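You operate a simulated robot arm through the tools that you are given. There is no shell and no other tool. Be economical: measure what you need, move in short steps, check, and stop when the job is done.

Carry out the task below with a simulated robot arm. There is one attempt and no reset: what you move stays moved.

TASK
Put the yellow nozzle from the top of the crate table and the white felt pad in the green tote.

It is judged by the outcome, as a careful person would: the job done as asked, and still so three seconds after it is handed in. It fails if anything else is knocked over, pushed out of place, dropped, spilled or broken.

THE ROBOT
A 7-joint arm with a two-finger parallel gripper, fixed in place. Base frame: the origin is at the foot of the arm, x ahead of it, y to its left, z up; the work surface is at about z = 0. Lengths are in cm, angles in degrees, forces in N, time in s.
With the tool pointing down near the work surface it reaches from about 24 to 62 cm from the base axis. Its first joint turns from -66.0 to 66.0 degrees. Payload 2.6 kg.
Tool frame: the origin (TCP) lies between the finger pads and is the grasp point; the fingertips stand 3 cm ahead of it; z points along the fingers, y is the line along which they close. The gripper opens to 9.4 cm. The fingers are 2.8 cm wide and 1 cm thick; the gripper's body (5 by 9.6 cm) begins 5.5 cm behind the TCP.
Orientation is that of the tool frame in the base frame, as a unit quaternion [w, x, y, z]. With the fingers straight down and closing along the base's y, the tool's x points along the base's -x, its y along +y and its z along -z.

THE INTERFACE
- The arm moves only by the tool nudge_tool. Its argument "rows" is one flat list of numbers, 7 for each row, row after row: the shift along the base's x, y, z in units of 50 mm (1.0 is 50 mm), then the turn, a rotation vector about the base's x, y, z in units of 6 degrees (1.0 is 6 degrees), then the opening, from 0 (shut) to 1 (fully open). In form: [tx, ty, tz, rx, ry, rz, gripper, tx, ty, tz, rx, ry, rz, gripper, ...]. A call has 1 to 8 rows; each row shifts and turns the commanded pose from where the row before left it. A call with a number of a shift or a turn outside -1 to 1 is refused whole. A row lasts 0.2 s, in which the tool goes at most 5 cm and 8.6 degrees; a call with a longer step from one row to the next is refused whole, and so is a gripper value outside its range. A pose out of reach is approached as far as the arm can. The call stops where the force on the tool passes 40 N (or 10 N more than at its start, if that is more) or the arm is blocked; 0.2 s more then pass. The fingers move at their own pace (about 7.2 cm/s each) and stop on an object; they squeeze with about 43 N. The grip force told is the motor's: it shows also when the fingers shut on nothing. Time passes only in rows, and 0.2 s behind the last, so rows that do not move let the fingers close. It gives the time, the measured TCP pose, the force on the tool (base axes), the opening and the grip force at its end, in the units of the frame above (readings bear some noise), and new pictures: "views" is both (left out), scene, wrist or none.
- Cameras (640 x 400 px; columns grow to the right, rows downward): "scene" is fixed at [4.84, 44.89, 55.38]; the picture's right is [-0.60, -0.80, 0.00], its down [-0.53, 0.40, -0.75] and it looks along [0.60, -0.45, -0.66] (base axes); focal length 288 px, centre (320, 200). "wrist" rides on the gripper at [-3.7, 0, -5.8] in the tool frame; the picture's right is [0.00, -1.00, 0.00], its down [0.97, 0.00, -0.24] and it looks along [0.24, 0.00, 0.97] (tool axes); focal length 218 px, centre (320, 200).
- measure_at(camera, pixels): for up to 12 pixels [column, row] of the newest picture of that camera ("zoom" is the newest enlarged one), the place [x, y, z] in the base frame of the surface seen there, good to about 0.3 cm. No time passes.
- enlarge(camera, box): a new picture of the part [left, top, right, bottom] of that camera's present view, enlarged. No time passes.
- job_done(): hands the job in; it is judged then, once.

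Work in short steps. Measure before you move; look again where a grasp or a placing could have gone wrong, and mend it. You have 60 turns and 120 pictures in all, the two below and enlarged ones among them. Open the gripper and draw the arm clear of the work before you hand the job in, unless the task says otherwise; then end with one line.

The tools are called after ">>>" as name(argument=value, ...) on one line, values as JSON. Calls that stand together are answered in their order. nudge_tool: Moves the arm, as the interface text tells. Its arguments: {"type":"object","properties":{"rows":{"type":"array","items":{"type":"number"}},"views":{"type":"string","enum":["both","scene","wrist","none"]}},"required":["rows"]} The other tools are called the same way: measure_at (camera, pixels) gives the place of the surface under pixels of a picture; enlarge (camera, box) takes an enlarged picture of a part of a camera's view; job_done () hands the job in.

At the start:

```text
t: 0.0
tool_pos: [38.5, 2.0, 25.54]
tool_rot: [0.0, 0.0, 1.0, -0.001]
ft_force: [0.1, -0.8, -0.2]
grip_width: 9.4
grasp_force: 0.1
```

scene: 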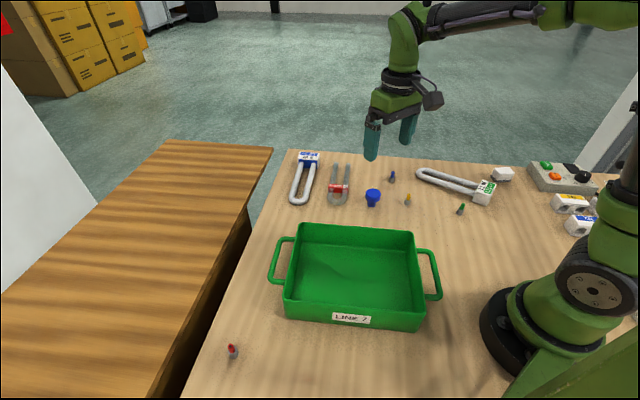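
wrist: 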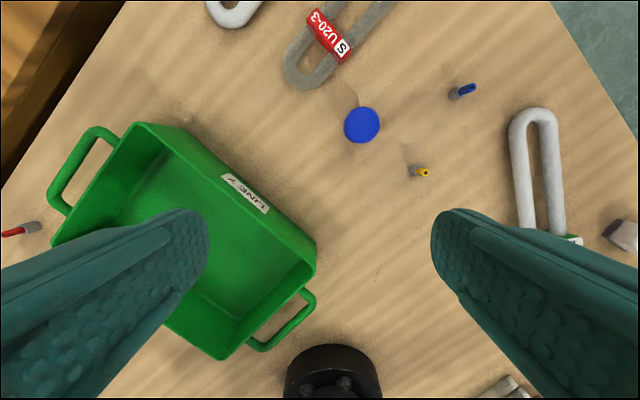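

The scene shows a small yellow-tipped item near (408,199) and a white block near (503,174). I'll enlarge both areas to identify them.

>>> enlarge(camera="scene", box=[360, 150, 520, 250])

>>> enlarge(camera="scene", box=[480, 140, 640, 240])

>>> measure_at(camera="scene", pixels=[[408, 197], [407, 205], [503, 174], [372, 193], [355, 280], [290, 225], [415, 232], [287, 315], [425, 328], [460, 209], [150, 250], [570, 205]])

```text
4.00 times, centred on (440, 200) of scene
```

zoom: 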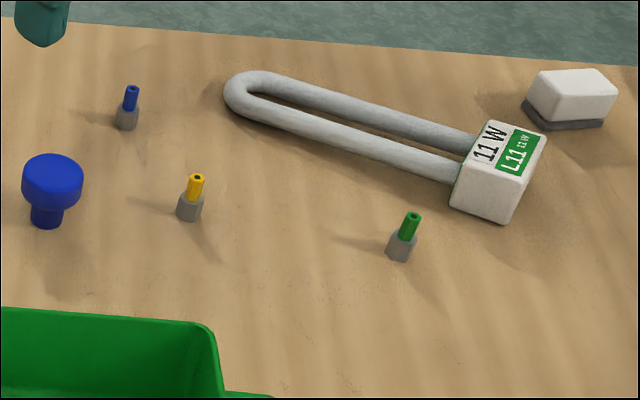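

```text
4.00 times, centred on (560, 190) of scene
```

zoom: 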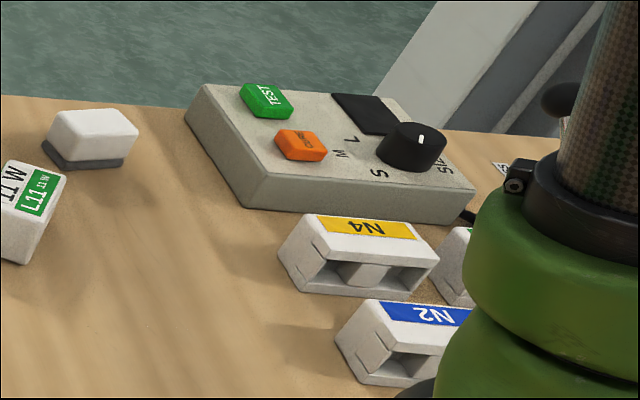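

```text
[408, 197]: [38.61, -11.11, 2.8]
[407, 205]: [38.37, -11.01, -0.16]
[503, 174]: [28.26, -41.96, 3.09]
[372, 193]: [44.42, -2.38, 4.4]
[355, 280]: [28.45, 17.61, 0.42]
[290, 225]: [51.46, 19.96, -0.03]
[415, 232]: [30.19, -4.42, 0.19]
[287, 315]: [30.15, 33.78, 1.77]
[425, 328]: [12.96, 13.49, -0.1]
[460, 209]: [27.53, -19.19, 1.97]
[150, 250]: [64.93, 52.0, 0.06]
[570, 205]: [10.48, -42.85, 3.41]
```

The nozzle is at about (38.5, -11.1), standing about 3 cm tall. The white pad with the grey felt base is at about (28, -42). I'll hover over the nozzle with the gripper half open.

>>> nudge_tool(rows=[0, -0.9, 0, 0, 0, 0, 0.6, 0, -0.9, 0, 0, 0, 0, 0.5, 0, -0.82, -0.5, 0, 0, 0, 0.5, 0, 0, -0.9, 0, 0, 0, 0.5, 0, 0, -0.8, 0, 0, 0, 0.5, 0, 0, 0, 0, 0, 0, 0.5])

```text
t: 1.4
tool_pos: [38.58, -10.82, 14.35]
tool_rot: [-0.001, 0.001, 1.0, 0.0]
ft_force: [-0.2, 0.2, 0.7]
grip_width: 4.71
grasp_force: 0.0
```

scene: 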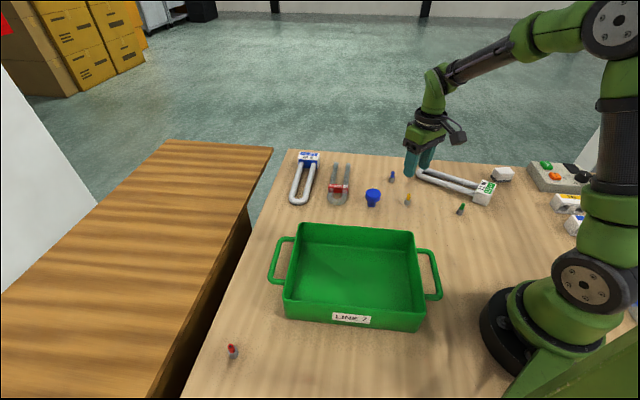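
wrist: 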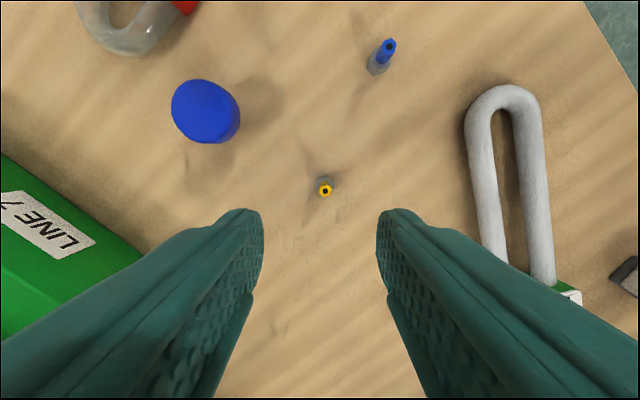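

The nozzle is at wrist pixel (325,189). I'll measure it and its neighbours before going down.

>>> measure_at(camera="wrist", pixels=[[325, 190], [323, 181], [475, 140], [490, 250], [205, 112], [318, 184]])

>>> enlarge(camera="wrist", box=[280, 165, 360, 215])

```text
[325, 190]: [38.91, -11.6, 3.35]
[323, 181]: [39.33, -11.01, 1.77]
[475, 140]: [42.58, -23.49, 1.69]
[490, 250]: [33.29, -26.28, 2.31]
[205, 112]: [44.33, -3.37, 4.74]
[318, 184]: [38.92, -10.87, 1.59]
```

```text
8.00 times, centred on (320, 190) of wrist
```

zoom: 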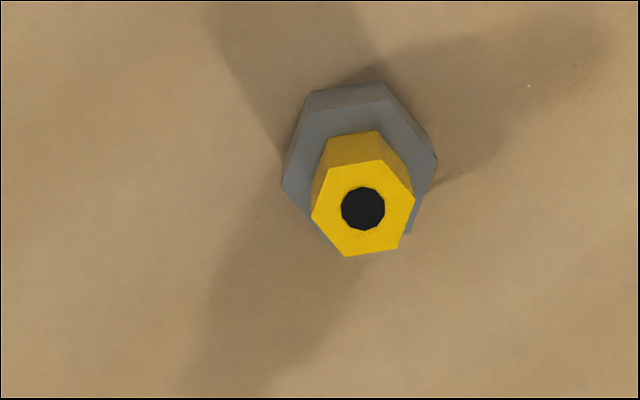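

The nozzle's axis is at about (38.9, -11.2). I'll go down to TCP z≈3.6 and close on the grey base.

>>> nudge_tool(rows=[0.06, -0.08, -0.7, 0, 0, 0, 0.5, 0, 0, -0.7, 0, 0, 0, 0.5, 0, 0, -0.5, 0, 0, 0, 0.5, 0, 0, -0.25, 0, 0, 0, 0.5, 0, 0, 0, 0, 0, 0, 0.5])

```text
t: 2.6
tool_pos: [38.83, -11.43, 3.82]
tool_rot: [0.0, 0.0, 1.0, -0.001]
ft_force: [-0.5, 0.0, -0.1]
grip_width: 4.71
grasp_force: 0.0
```

scene: 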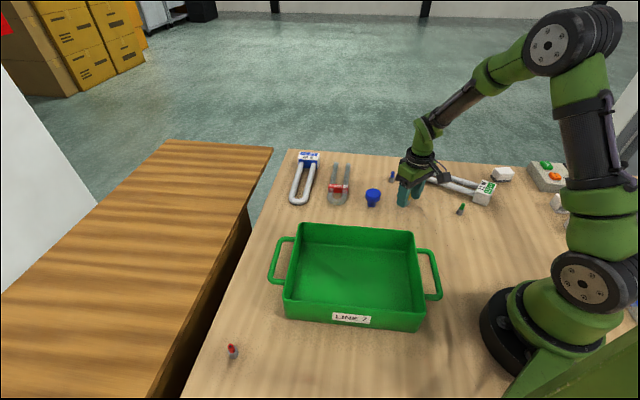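
wrist: 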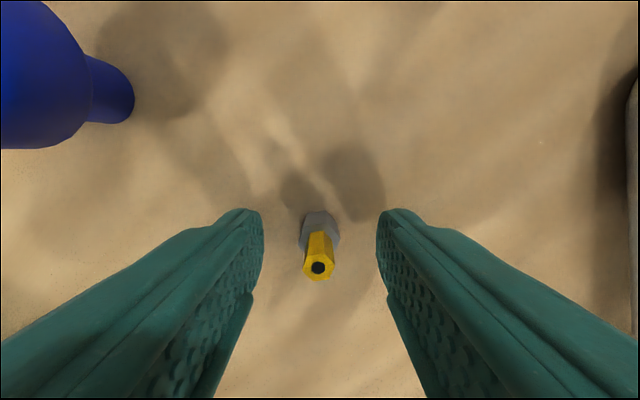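

The nozzle stands centred between the fingers at (319,245). I'll close now.

>>> nudge_tool(rows=[0, 0, 0, 0, 0, 0, 0.3, 0, 0, 0, 0, 0, 0, 0.1, 0, 0, 0, 0, 0, 0, 0, 0, 0, 0, 0, 0, 0, 0, 0, 0, 0, 0, 0, 0, 0], views="wrist")

>>> measure_at(camera="scene", pixels=[[305, 225], [411, 232], [422, 325], [287, 308], [350, 270], [282, 240], [437, 292], [356, 226], [330, 290], [390, 290]])

```text
t: 3.8
tool_pos: [38.85, -11.33, 3.73]
tool_rot: [0.0, 0.0, 1.0, 0.001]
ft_force: [0.5, 0.0, -0.1]
grip_width: 1.37
grasp_force: 43.3
```

wrist: 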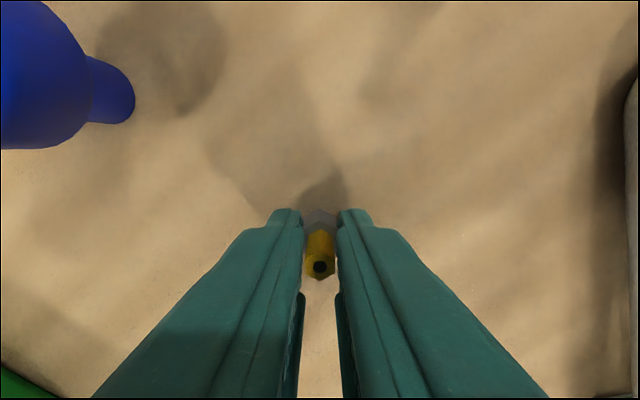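

```text
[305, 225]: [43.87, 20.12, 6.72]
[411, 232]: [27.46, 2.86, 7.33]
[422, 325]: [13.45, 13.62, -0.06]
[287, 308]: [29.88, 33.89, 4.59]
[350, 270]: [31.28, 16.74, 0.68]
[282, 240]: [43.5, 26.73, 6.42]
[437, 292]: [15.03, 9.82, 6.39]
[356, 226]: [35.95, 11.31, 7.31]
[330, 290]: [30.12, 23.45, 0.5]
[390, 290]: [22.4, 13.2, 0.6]
```

It's gripped at 1.37 cm width with 43 N. The tote rim is at z≈7.3, its floor at 0.6 and its centre near (29,18). I'll lift and carry the nozzle over the tote.

>>> nudge_tool(rows=[0, 0, 0.5, 0, 0, 0, 0, 0, 0, 0.9, 0, 0, 0, 0, 0, 0, 0.9, 0, 0, 0, 0, -0.05, 0.3, 0.1, 0, 0, 0, 0, -0.15, 0.8, 0, 0, 0, 0, 0, -0.15, 0.8, 0, 0, 0, 0, 0, -0.15, 0.8, 0, 0, 0, 0, 0], views="none")

>>> nudge_tool(rows=[-0.15, 0.9, 0, 0, 0, 0, 0, -0.15, 0.9, 0, 0, 0, 0, 0, -0.15, 0.9, 0, 0, 0, 0, 0, -0.15, 0.9, 0, 0, 0, 0, 0, -0.05, 0.25, 0, 0, 0, 0, 0, 0, 0, 0, 0, 0, 0, 0])

```text
t: 5.4
tool_pos: [36.13, 2.17, 15.77]
tool_rot: [0.0, 0.0, 1.0, 0.0]
ft_force: [0.2, 1.4, -0.8]
grip_width: 1.38
grasp_force: 43.0
```

```text
t: 6.8
tool_pos: [32.95, 21.43, 15.58]
tool_rot: [0.0, 0.0, 1.0, 0.0]
ft_force: [-0.9, 0.7, 0.5]
grip_width: 1.34
grasp_force: 43.1
```

scene: 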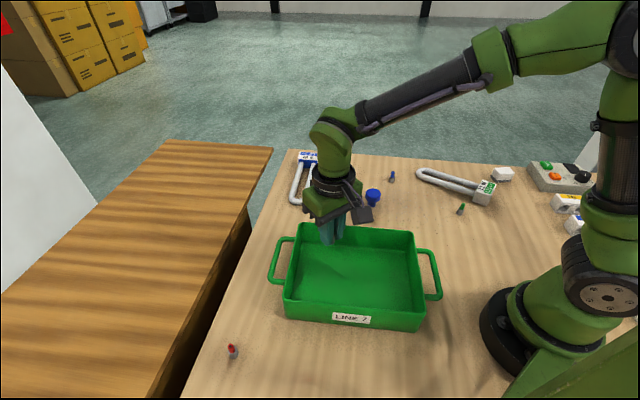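
wrist: 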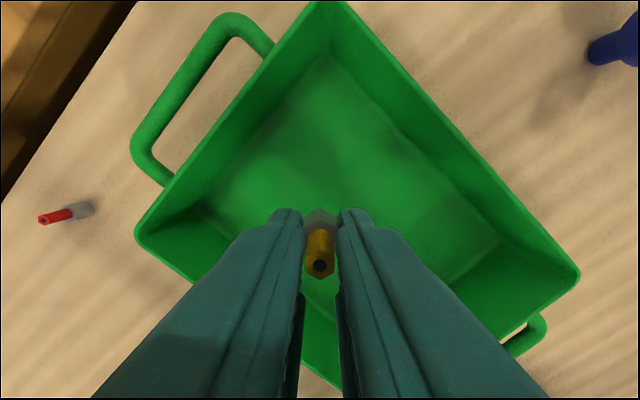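

The nozzle is still held and sits over the tote interior. I'll lower to TCP z≈4.5, just above the tote floor.

>>> nudge_tool(rows=[0, 0, -0.7, 0, 0, 0, 0, 0, 0, -0.7, 0, 0, 0, 0, 0, 0, -0.5, 0, 0, 0, 0, 0, 0, -0.27, 0, 0, 0, 0, 0, 0, 0, 0, 0, 0, 0])

```text
t: 8.0
tool_pos: [33.01, 21.39, 4.87]
tool_rot: [0.0, 0.0, 1.0, 0.0]
ft_force: [-0.6, 0.4, -0.8]
grip_width: 1.36
grasp_force: 43.1
```

scene: 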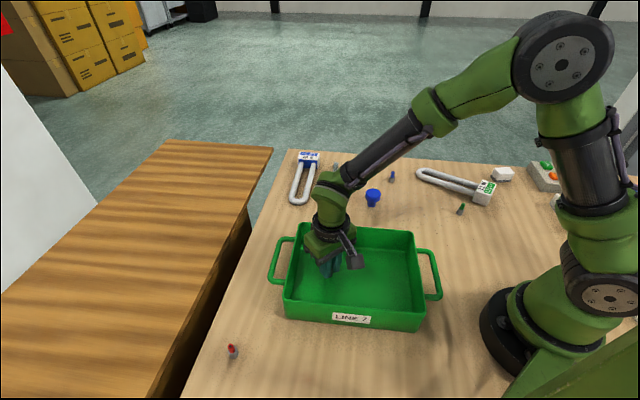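
wrist: 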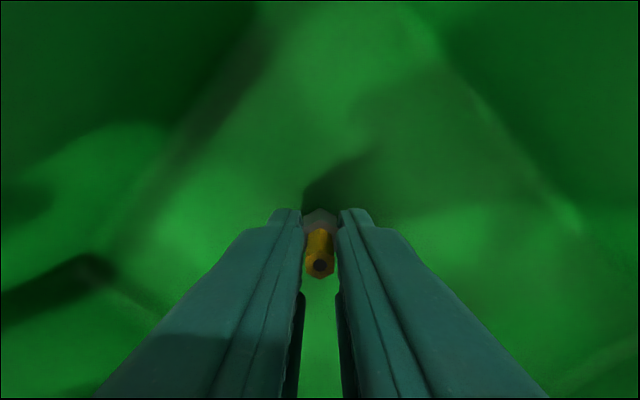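

I'll go a little lower, open part way, then rise.

>>> nudge_tool(rows=[0, 0, -0.06, 0, 0, 0, 0, 0, 0, 0, 0, 0, 0, 0.2, 0, 0, 0, 0, 0, 0, 0.4, 0, 0, 0, 0, 0, 0, 0.4, 0, 0, 0.6, 0, 0, 0, 0.4, 0, 0, 0.9, 0, 0, 0, 0.4, 0, 0, 0.9, 0, 0, 0, 0.4])

```text
t: 9.6
tool_pos: [33.06, 21.71, 16.46]
tool_rot: [0.0, 0.0, 1.0, 0.0]
ft_force: [0.5, 0.2, -0.4]
grip_width: 3.77
grasp_force: 0.0
```

scene: 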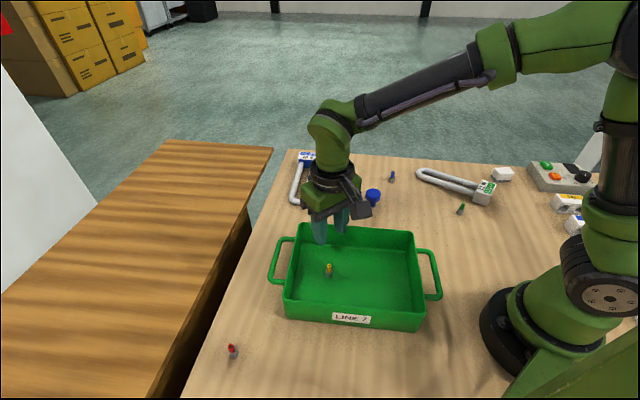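
wrist: 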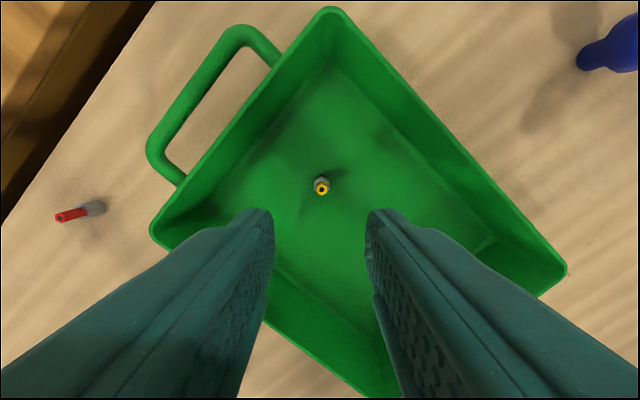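

The nozzle is standing in the tote at scene (329,269). Next I'll measure the pad for its outline.

>>> enlarge(camera="scene", box=[471, 150, 535, 190])

>>> nudge_tool(rows=[0, -0.95, 0.1, 0, 0, 0, 0.6, 0, -0.95, 0.1, 0, 0, 0, 0.8, 0, -0.95, 0.1, 0, 0, 0, 1, 0, -0.95, 0.1, 0, 0, 0, 1, 0, -0.95, 0, 0, 0, 0, 1, 0, -0.95, 0, 0, 0, 0, 1, 0, -0.95, 0, 0, 0, 0, 1, 0, -0.95, 0, 0, 0, 0, 1], views="none")

>>> nudge_tool(rows=[-0.1, -0.95, 0, 0, 0, 0, 1, -0.1, -0.95, 0, 0, 0, 0, 1, -0.2, -0.95, 0, 0, 0, 0, 1, -0.2, -0.7, 0, 0, 0, 0, 1, 0, 0, 0, 0, 0, 0, 1])

```text
10.00 times, centred on (503, 170) of scene
```

zoom: 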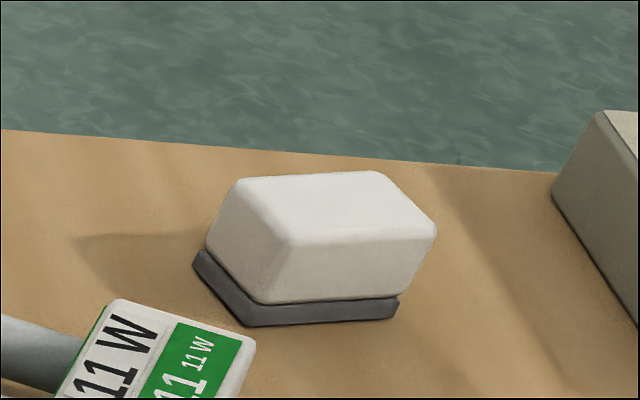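

```text
t: 11.4
tool_pos: [33.04, -16.81, 18.49]
tool_rot: [0.0, -0.001, 1.0, 0.0]
ft_force: [-1.4, -0.1, 1.1]
grip_width: 9.4
grasp_force: 0.0
```

```text
t: 12.6
tool_pos: [30.24, -34.43, 18.54]
tool_rot: [0.0, 0.0, 1.0, 0.0]
ft_force: [0.4, 0.2, -0.1]
grip_width: 9.42
grasp_force: 0.1
```

scene: 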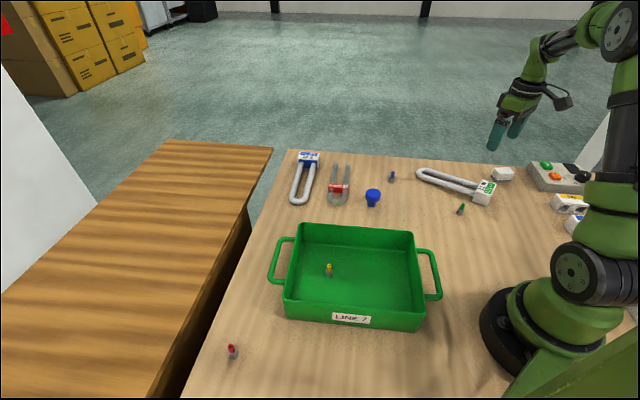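
wrist: 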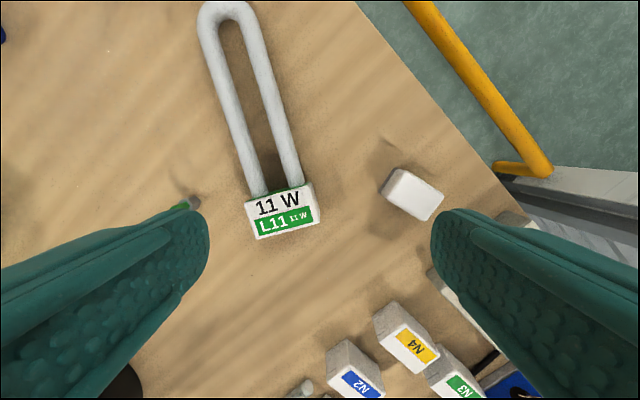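

The pad is at wrist pixel (412,195). I'll enlarge it so I can measure the corners.

>>> enlarge(camera="wrist", box=[364, 165, 460, 225])

>>> measure_at(camera="wrist", pixels=[[403, 172], [440, 192], [426, 219], [391, 199], [415, 195], [312, 190], [318, 222], [525, 218]])

```text
6.67 times, centred on (412, 195) of wrist
```

zoom: 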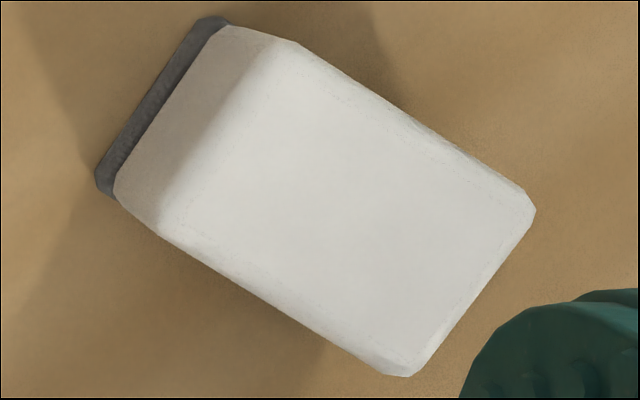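

```text
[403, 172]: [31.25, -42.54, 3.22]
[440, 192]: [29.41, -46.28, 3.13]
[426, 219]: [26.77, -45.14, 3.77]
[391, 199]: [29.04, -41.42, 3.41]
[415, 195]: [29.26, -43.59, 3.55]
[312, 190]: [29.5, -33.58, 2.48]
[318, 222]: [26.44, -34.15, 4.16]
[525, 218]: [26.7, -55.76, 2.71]
```

The pad's top centre is about (29.1, -43.85), with its long axis (about 4.5 cm) at 61° and its top at z≈3.4. I'll turn the tool −29° to close along the long axis, and go above it.

>>> nudge_tool(rows=[-0.05, -0.38, -0.2, 0, 0, -0.97, 1, -0.05, -0.38, -0.2, 0, 0, -0.97, 1, -0.05, -0.38, -0.2, 0, 0, -0.97, 0.85, -0.05, -0.38, -0.3, 0, 0, -0.97, 0.8, -0.04, -0.36, -0.3, 0, 0, -0.97, 0.8, 0, 0, 0, 0, 0, 0, 0.8])

```text
t: 14.0
tool_pos: [28.88, -43.74, 12.47]
tool_rot: [0.001, 0.252, 0.968, 0.0]
ft_force: [0.3, -0.4, -0.2]
grip_width: 7.51
grasp_force: 0.0
```

scene: 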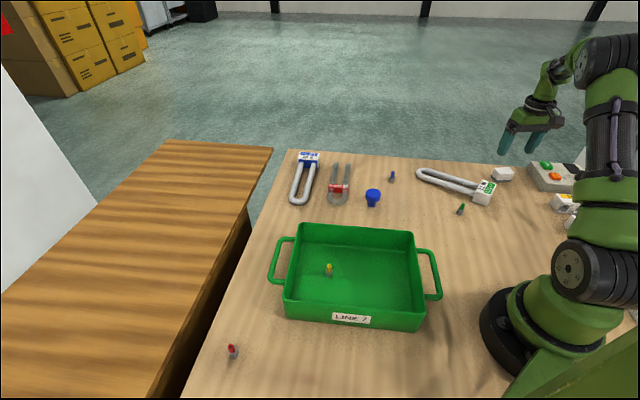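
wrist: 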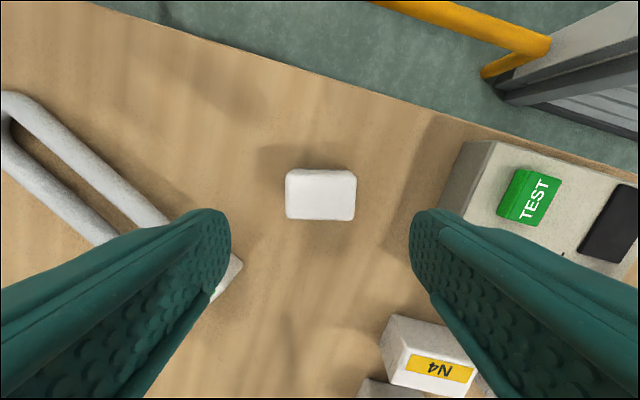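

The pad is centred at (320,195) and square to the fingers. I'll check its place, and the clearance to the lamp and the test box.

>>> measure_at(camera="wrist", pixels=[[320, 180], [320, 198], [320, 214], [293, 198], [348, 198], [235, 262], [400, 325], [160, 208], [475, 150], [445, 195]])

```text
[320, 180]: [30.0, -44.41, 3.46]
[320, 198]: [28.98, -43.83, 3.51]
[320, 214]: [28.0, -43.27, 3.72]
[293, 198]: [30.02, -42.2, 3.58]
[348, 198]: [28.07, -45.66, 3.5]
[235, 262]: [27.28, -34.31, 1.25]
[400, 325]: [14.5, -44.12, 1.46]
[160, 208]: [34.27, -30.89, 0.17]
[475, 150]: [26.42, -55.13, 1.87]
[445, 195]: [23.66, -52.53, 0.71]
```

Clearances are good: the lamp is at y≈-34 and the box at y≈-53. I'll go down to TCP z≈4.2 and check.

>>> nudge_tool(rows=[0.02, -0.02, -0.6, 0, 0, 0, 0.8, 0, 0, -0.6, 0, 0, 0, 0.8, 0, 0, -0.3, 0, 0, 0, 0.8, 0, 0, -0.16, 0, 0, 0, 0.8, 0, 0, 0, 0, 0, 0, 0.8])

```text
t: 15.2
tool_pos: [29.06, -44.03, 4.29]
tool_rot: [0.0, 0.251, 0.968, 0.001]
ft_force: [0.4, 0.1, -0.1]
grip_width: 7.52
grasp_force: 0.1
```

scene: 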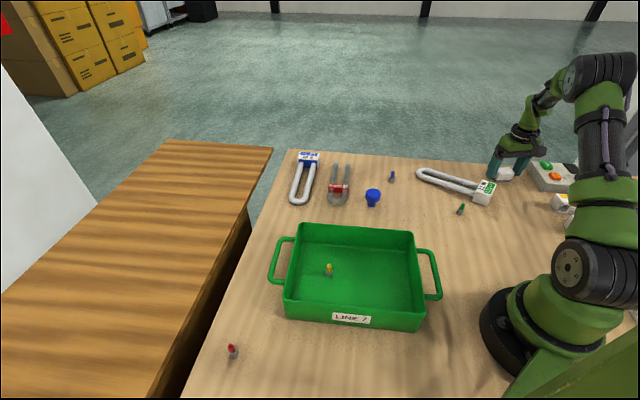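
wrist: 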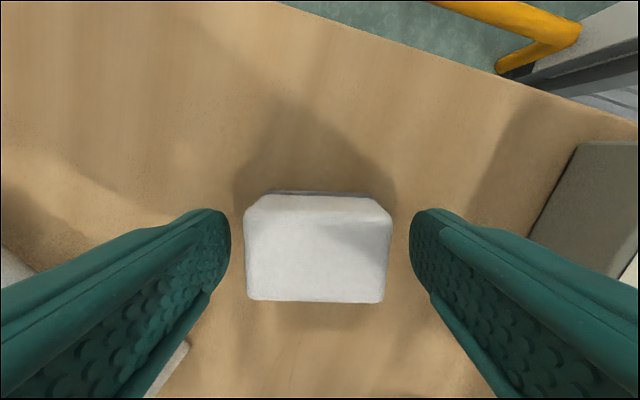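

The pad sits between the fingers, so I'll close and lift a little.

>>> nudge_tool(rows=[0, 0, 0, 0, 0, 0, 0.5, 0, 0, 0, 0, 0, 0, 0.2, 0, 0, 0, 0, 0, 0, 0.2, 0, 0, 0, 0, 0, 0, 0.2, 0, 0, 0.3, 0, 0, 0, 0.2, 0, 0, 0.8, 0, 0, 0, 0.2, 0, 0, 0.8, 0, 0, 0, 0.2, 0, 0, 0.6, 0, 0, 0, 0.2])

```text
t: 17.0
tool_pos: [29.11, -43.79, 16.92]
tool_rot: [0.0, 0.251, 0.968, 0.0]
ft_force: [-0.6, 0.2, -1.1]
grip_width: 4.89
grasp_force: 43.0
```

scene: 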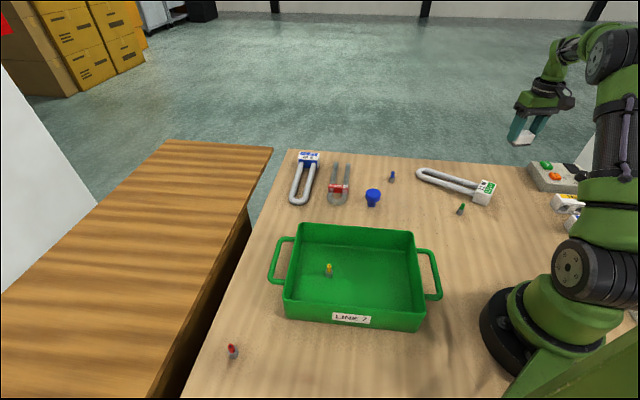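
wrist: 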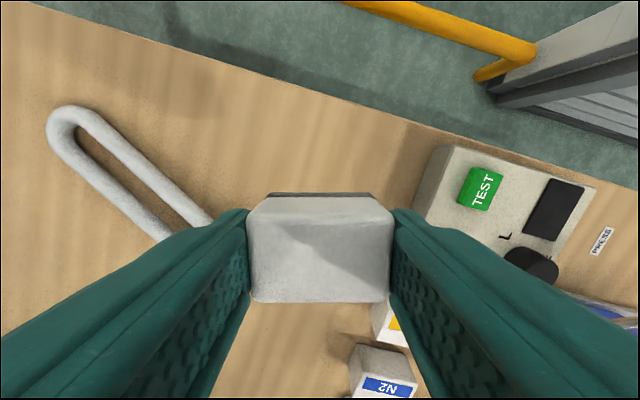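

The pad is held at 4.89 cm width. I'll carry it to about (26.8, 15), in the half of the tote away from the nozzle.

>>> nudge_tool(rows=[0, 0.5, 0, 0, 0, 0, 0.2, 0.05, 0.85, 0, 0, 0, 0, 0.2, 0.05, 0.9, 0, 0, 0, 0, 0.2, 0, 0.9, 0, 0, 0, 0, 0.2, 0, 0.9, 0, 0, 0, 0, 0.2, 0, 0.9, 0, 0, 0, 0, 0.2, 0, 0.9, 0, 0, 0, 0, 0.2, 0, 0.9, 0, 0, 0, 0, 0.2], views="none")

>>> nudge_tool(rows=[-0.1, 0.9, 0, 0, 0, 0, 0.2, -0.1, 0.9, 0, 0, 0, 0, 0.2, -0.1, 0.9, 0, 0, 0, 0, 0.2, -0.1, 0.9, 0, 0, 0, 0, 0.2, -0.1, 0.9, 0, 0, 0, 0, 0.2, -0.05, 0.5, 0, 0, 0, 0, 0.2, 0, 0, 0, 0, 0, 0, 0.2])

```text
t: 18.8
tool_pos: [29.73, -9.77, 17.01]
tool_rot: [0.0, 0.253, 0.968, 0.0]
ft_force: [-0.2, 0.0, -0.3]
grip_width: 4.87
grasp_force: 43.2
```

```text
t: 20.4
tool_pos: [26.86, 14.98, 17.0]
tool_rot: [0.001, 0.251, 0.968, -0.001]
ft_force: [0.6, 0.3, -1.4]
grip_width: 4.86
grasp_force: 42.7
```

scene: 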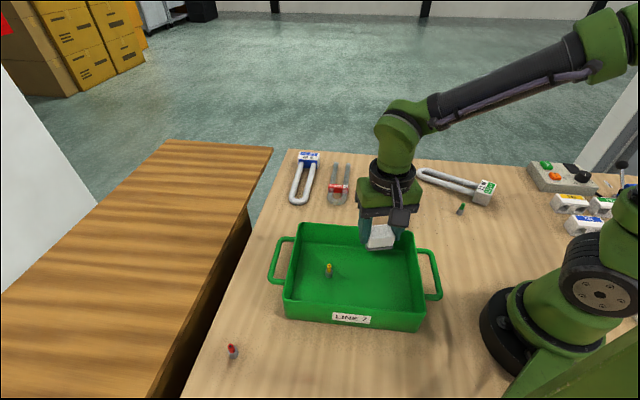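
wrist: 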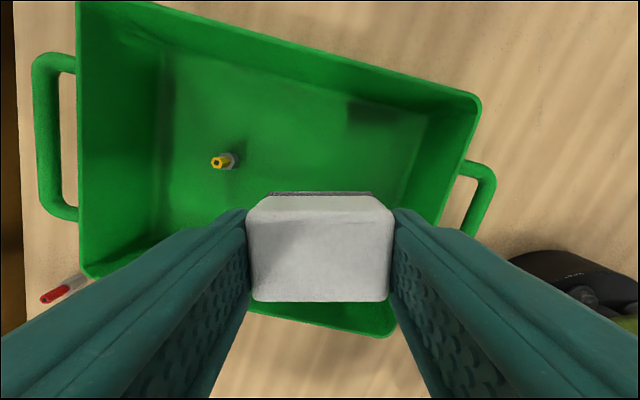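

By projection the TCP hits the floor at about pixel (320,183), well inside and about 9 cm from the nozzle. I'll lower to TCP z≈5.1.

>>> nudge_tool(rows=[0, 0, -0.7, 0, 0, 0, 0.2, 0, 0, -0.7, 0, 0, 0, 0.2, 0, 0, -0.6, 0, 0, 0, 0.2, 0, 0, -0.25, 0, 0, 0, 0.2, 0, 0, -0.1, 0, 0, 0, 0.2, 0, 0, 0, 0, 0, 0, 0.2])

```text
t: 21.8
tool_pos: [26.6, 14.91, 5.09]
tool_rot: [0.0, 0.251, 0.968, -0.001]
ft_force: [0.0, -1.5, 0.7]
grip_width: 4.87
grasp_force: 43.4
```

scene: 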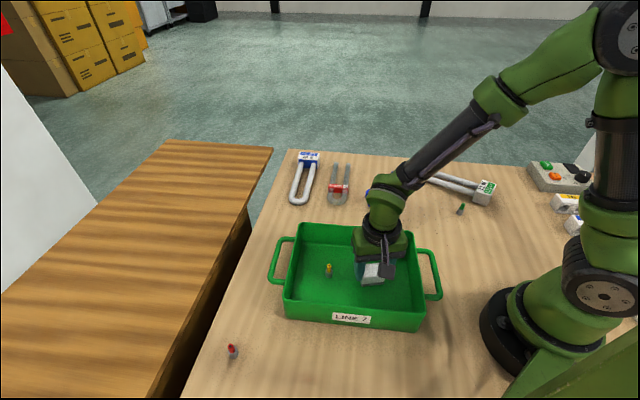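
wrist: 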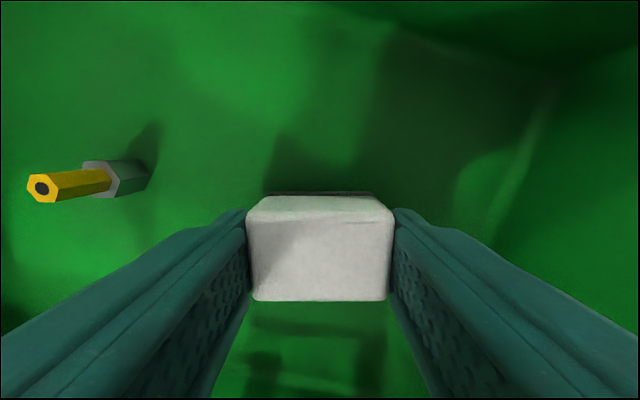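

The pad is just above the floor and clear of the nozzle. I'll open modestly to 0.68 and rise.

>>> nudge_tool(rows=[0, 0, 0, 0, 0, 0, 0.6, 0, 0, 0, 0, 0, 0, 0.68, 0, 0, 0, 0, 0, 0, 0.68, 0, 0, 0.4, 0, 0, 0, 0.68, 0, 0, 0.9, 0, 0, 0, 0.68, 0, 0, 0.9, 0, 0, 0, 0.68, 0, 0, 0.6, 0, 0, 0, 0.68], views="none")

>>> nudge_tool(rows=[0.4, -0.8, 0.2, 0, 0, 0, 0.68, 0.4, -0.8, 0, 0, 0, 0, 0.68, 0.4, -0.8, 0, 0, 0, 0, 0.68, 0.2, -0.8, 0, 0, 0, 0, 0.68, 0, -0.8, 0, 0, 0, 0, 0.68, 0, 0, 0, 0, 0, 0, 0.68])

>>> enlarge(camera="scene", box=[260, 140, 520, 340])

```text
t: 23.4
tool_pos: [26.81, 14.7, 18.95]
tool_rot: [-0.001, 0.251, 0.968, 0.0]
ft_force: [0.3, 1.1, 0.3]
grip_width: 6.39
grasp_force: 0.0
```

```text
t: 24.8
tool_pos: [33.55, -5.25, 20.05]
tool_rot: [-0.001, 0.251, 0.968, 0.0]
ft_force: [1.2, -0.1, 0.4]
grip_width: 6.4
grasp_force: 0.0
```

scene: 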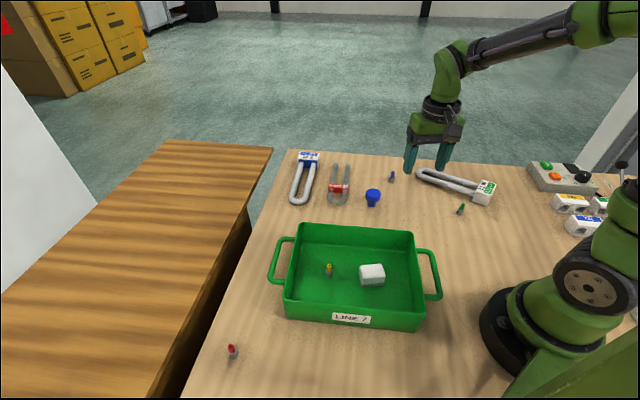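
wrist: 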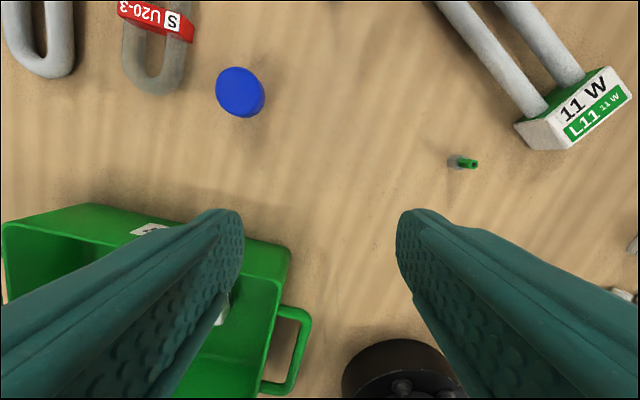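

```text
2.00 times, centred on (390, 240) of scene
```

zoom: 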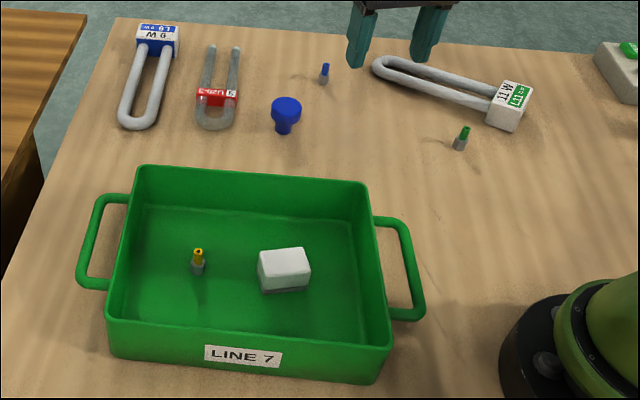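

Both items rest in the tote, everything else looks undisturbed, and the arm is clear with the gripper open.

>>> job_done()

```text
The job is handed in.
```

The yellow nozzle and the white felt pad are both in the green tote, and the job is handed in with nothing else visibly disturbed.
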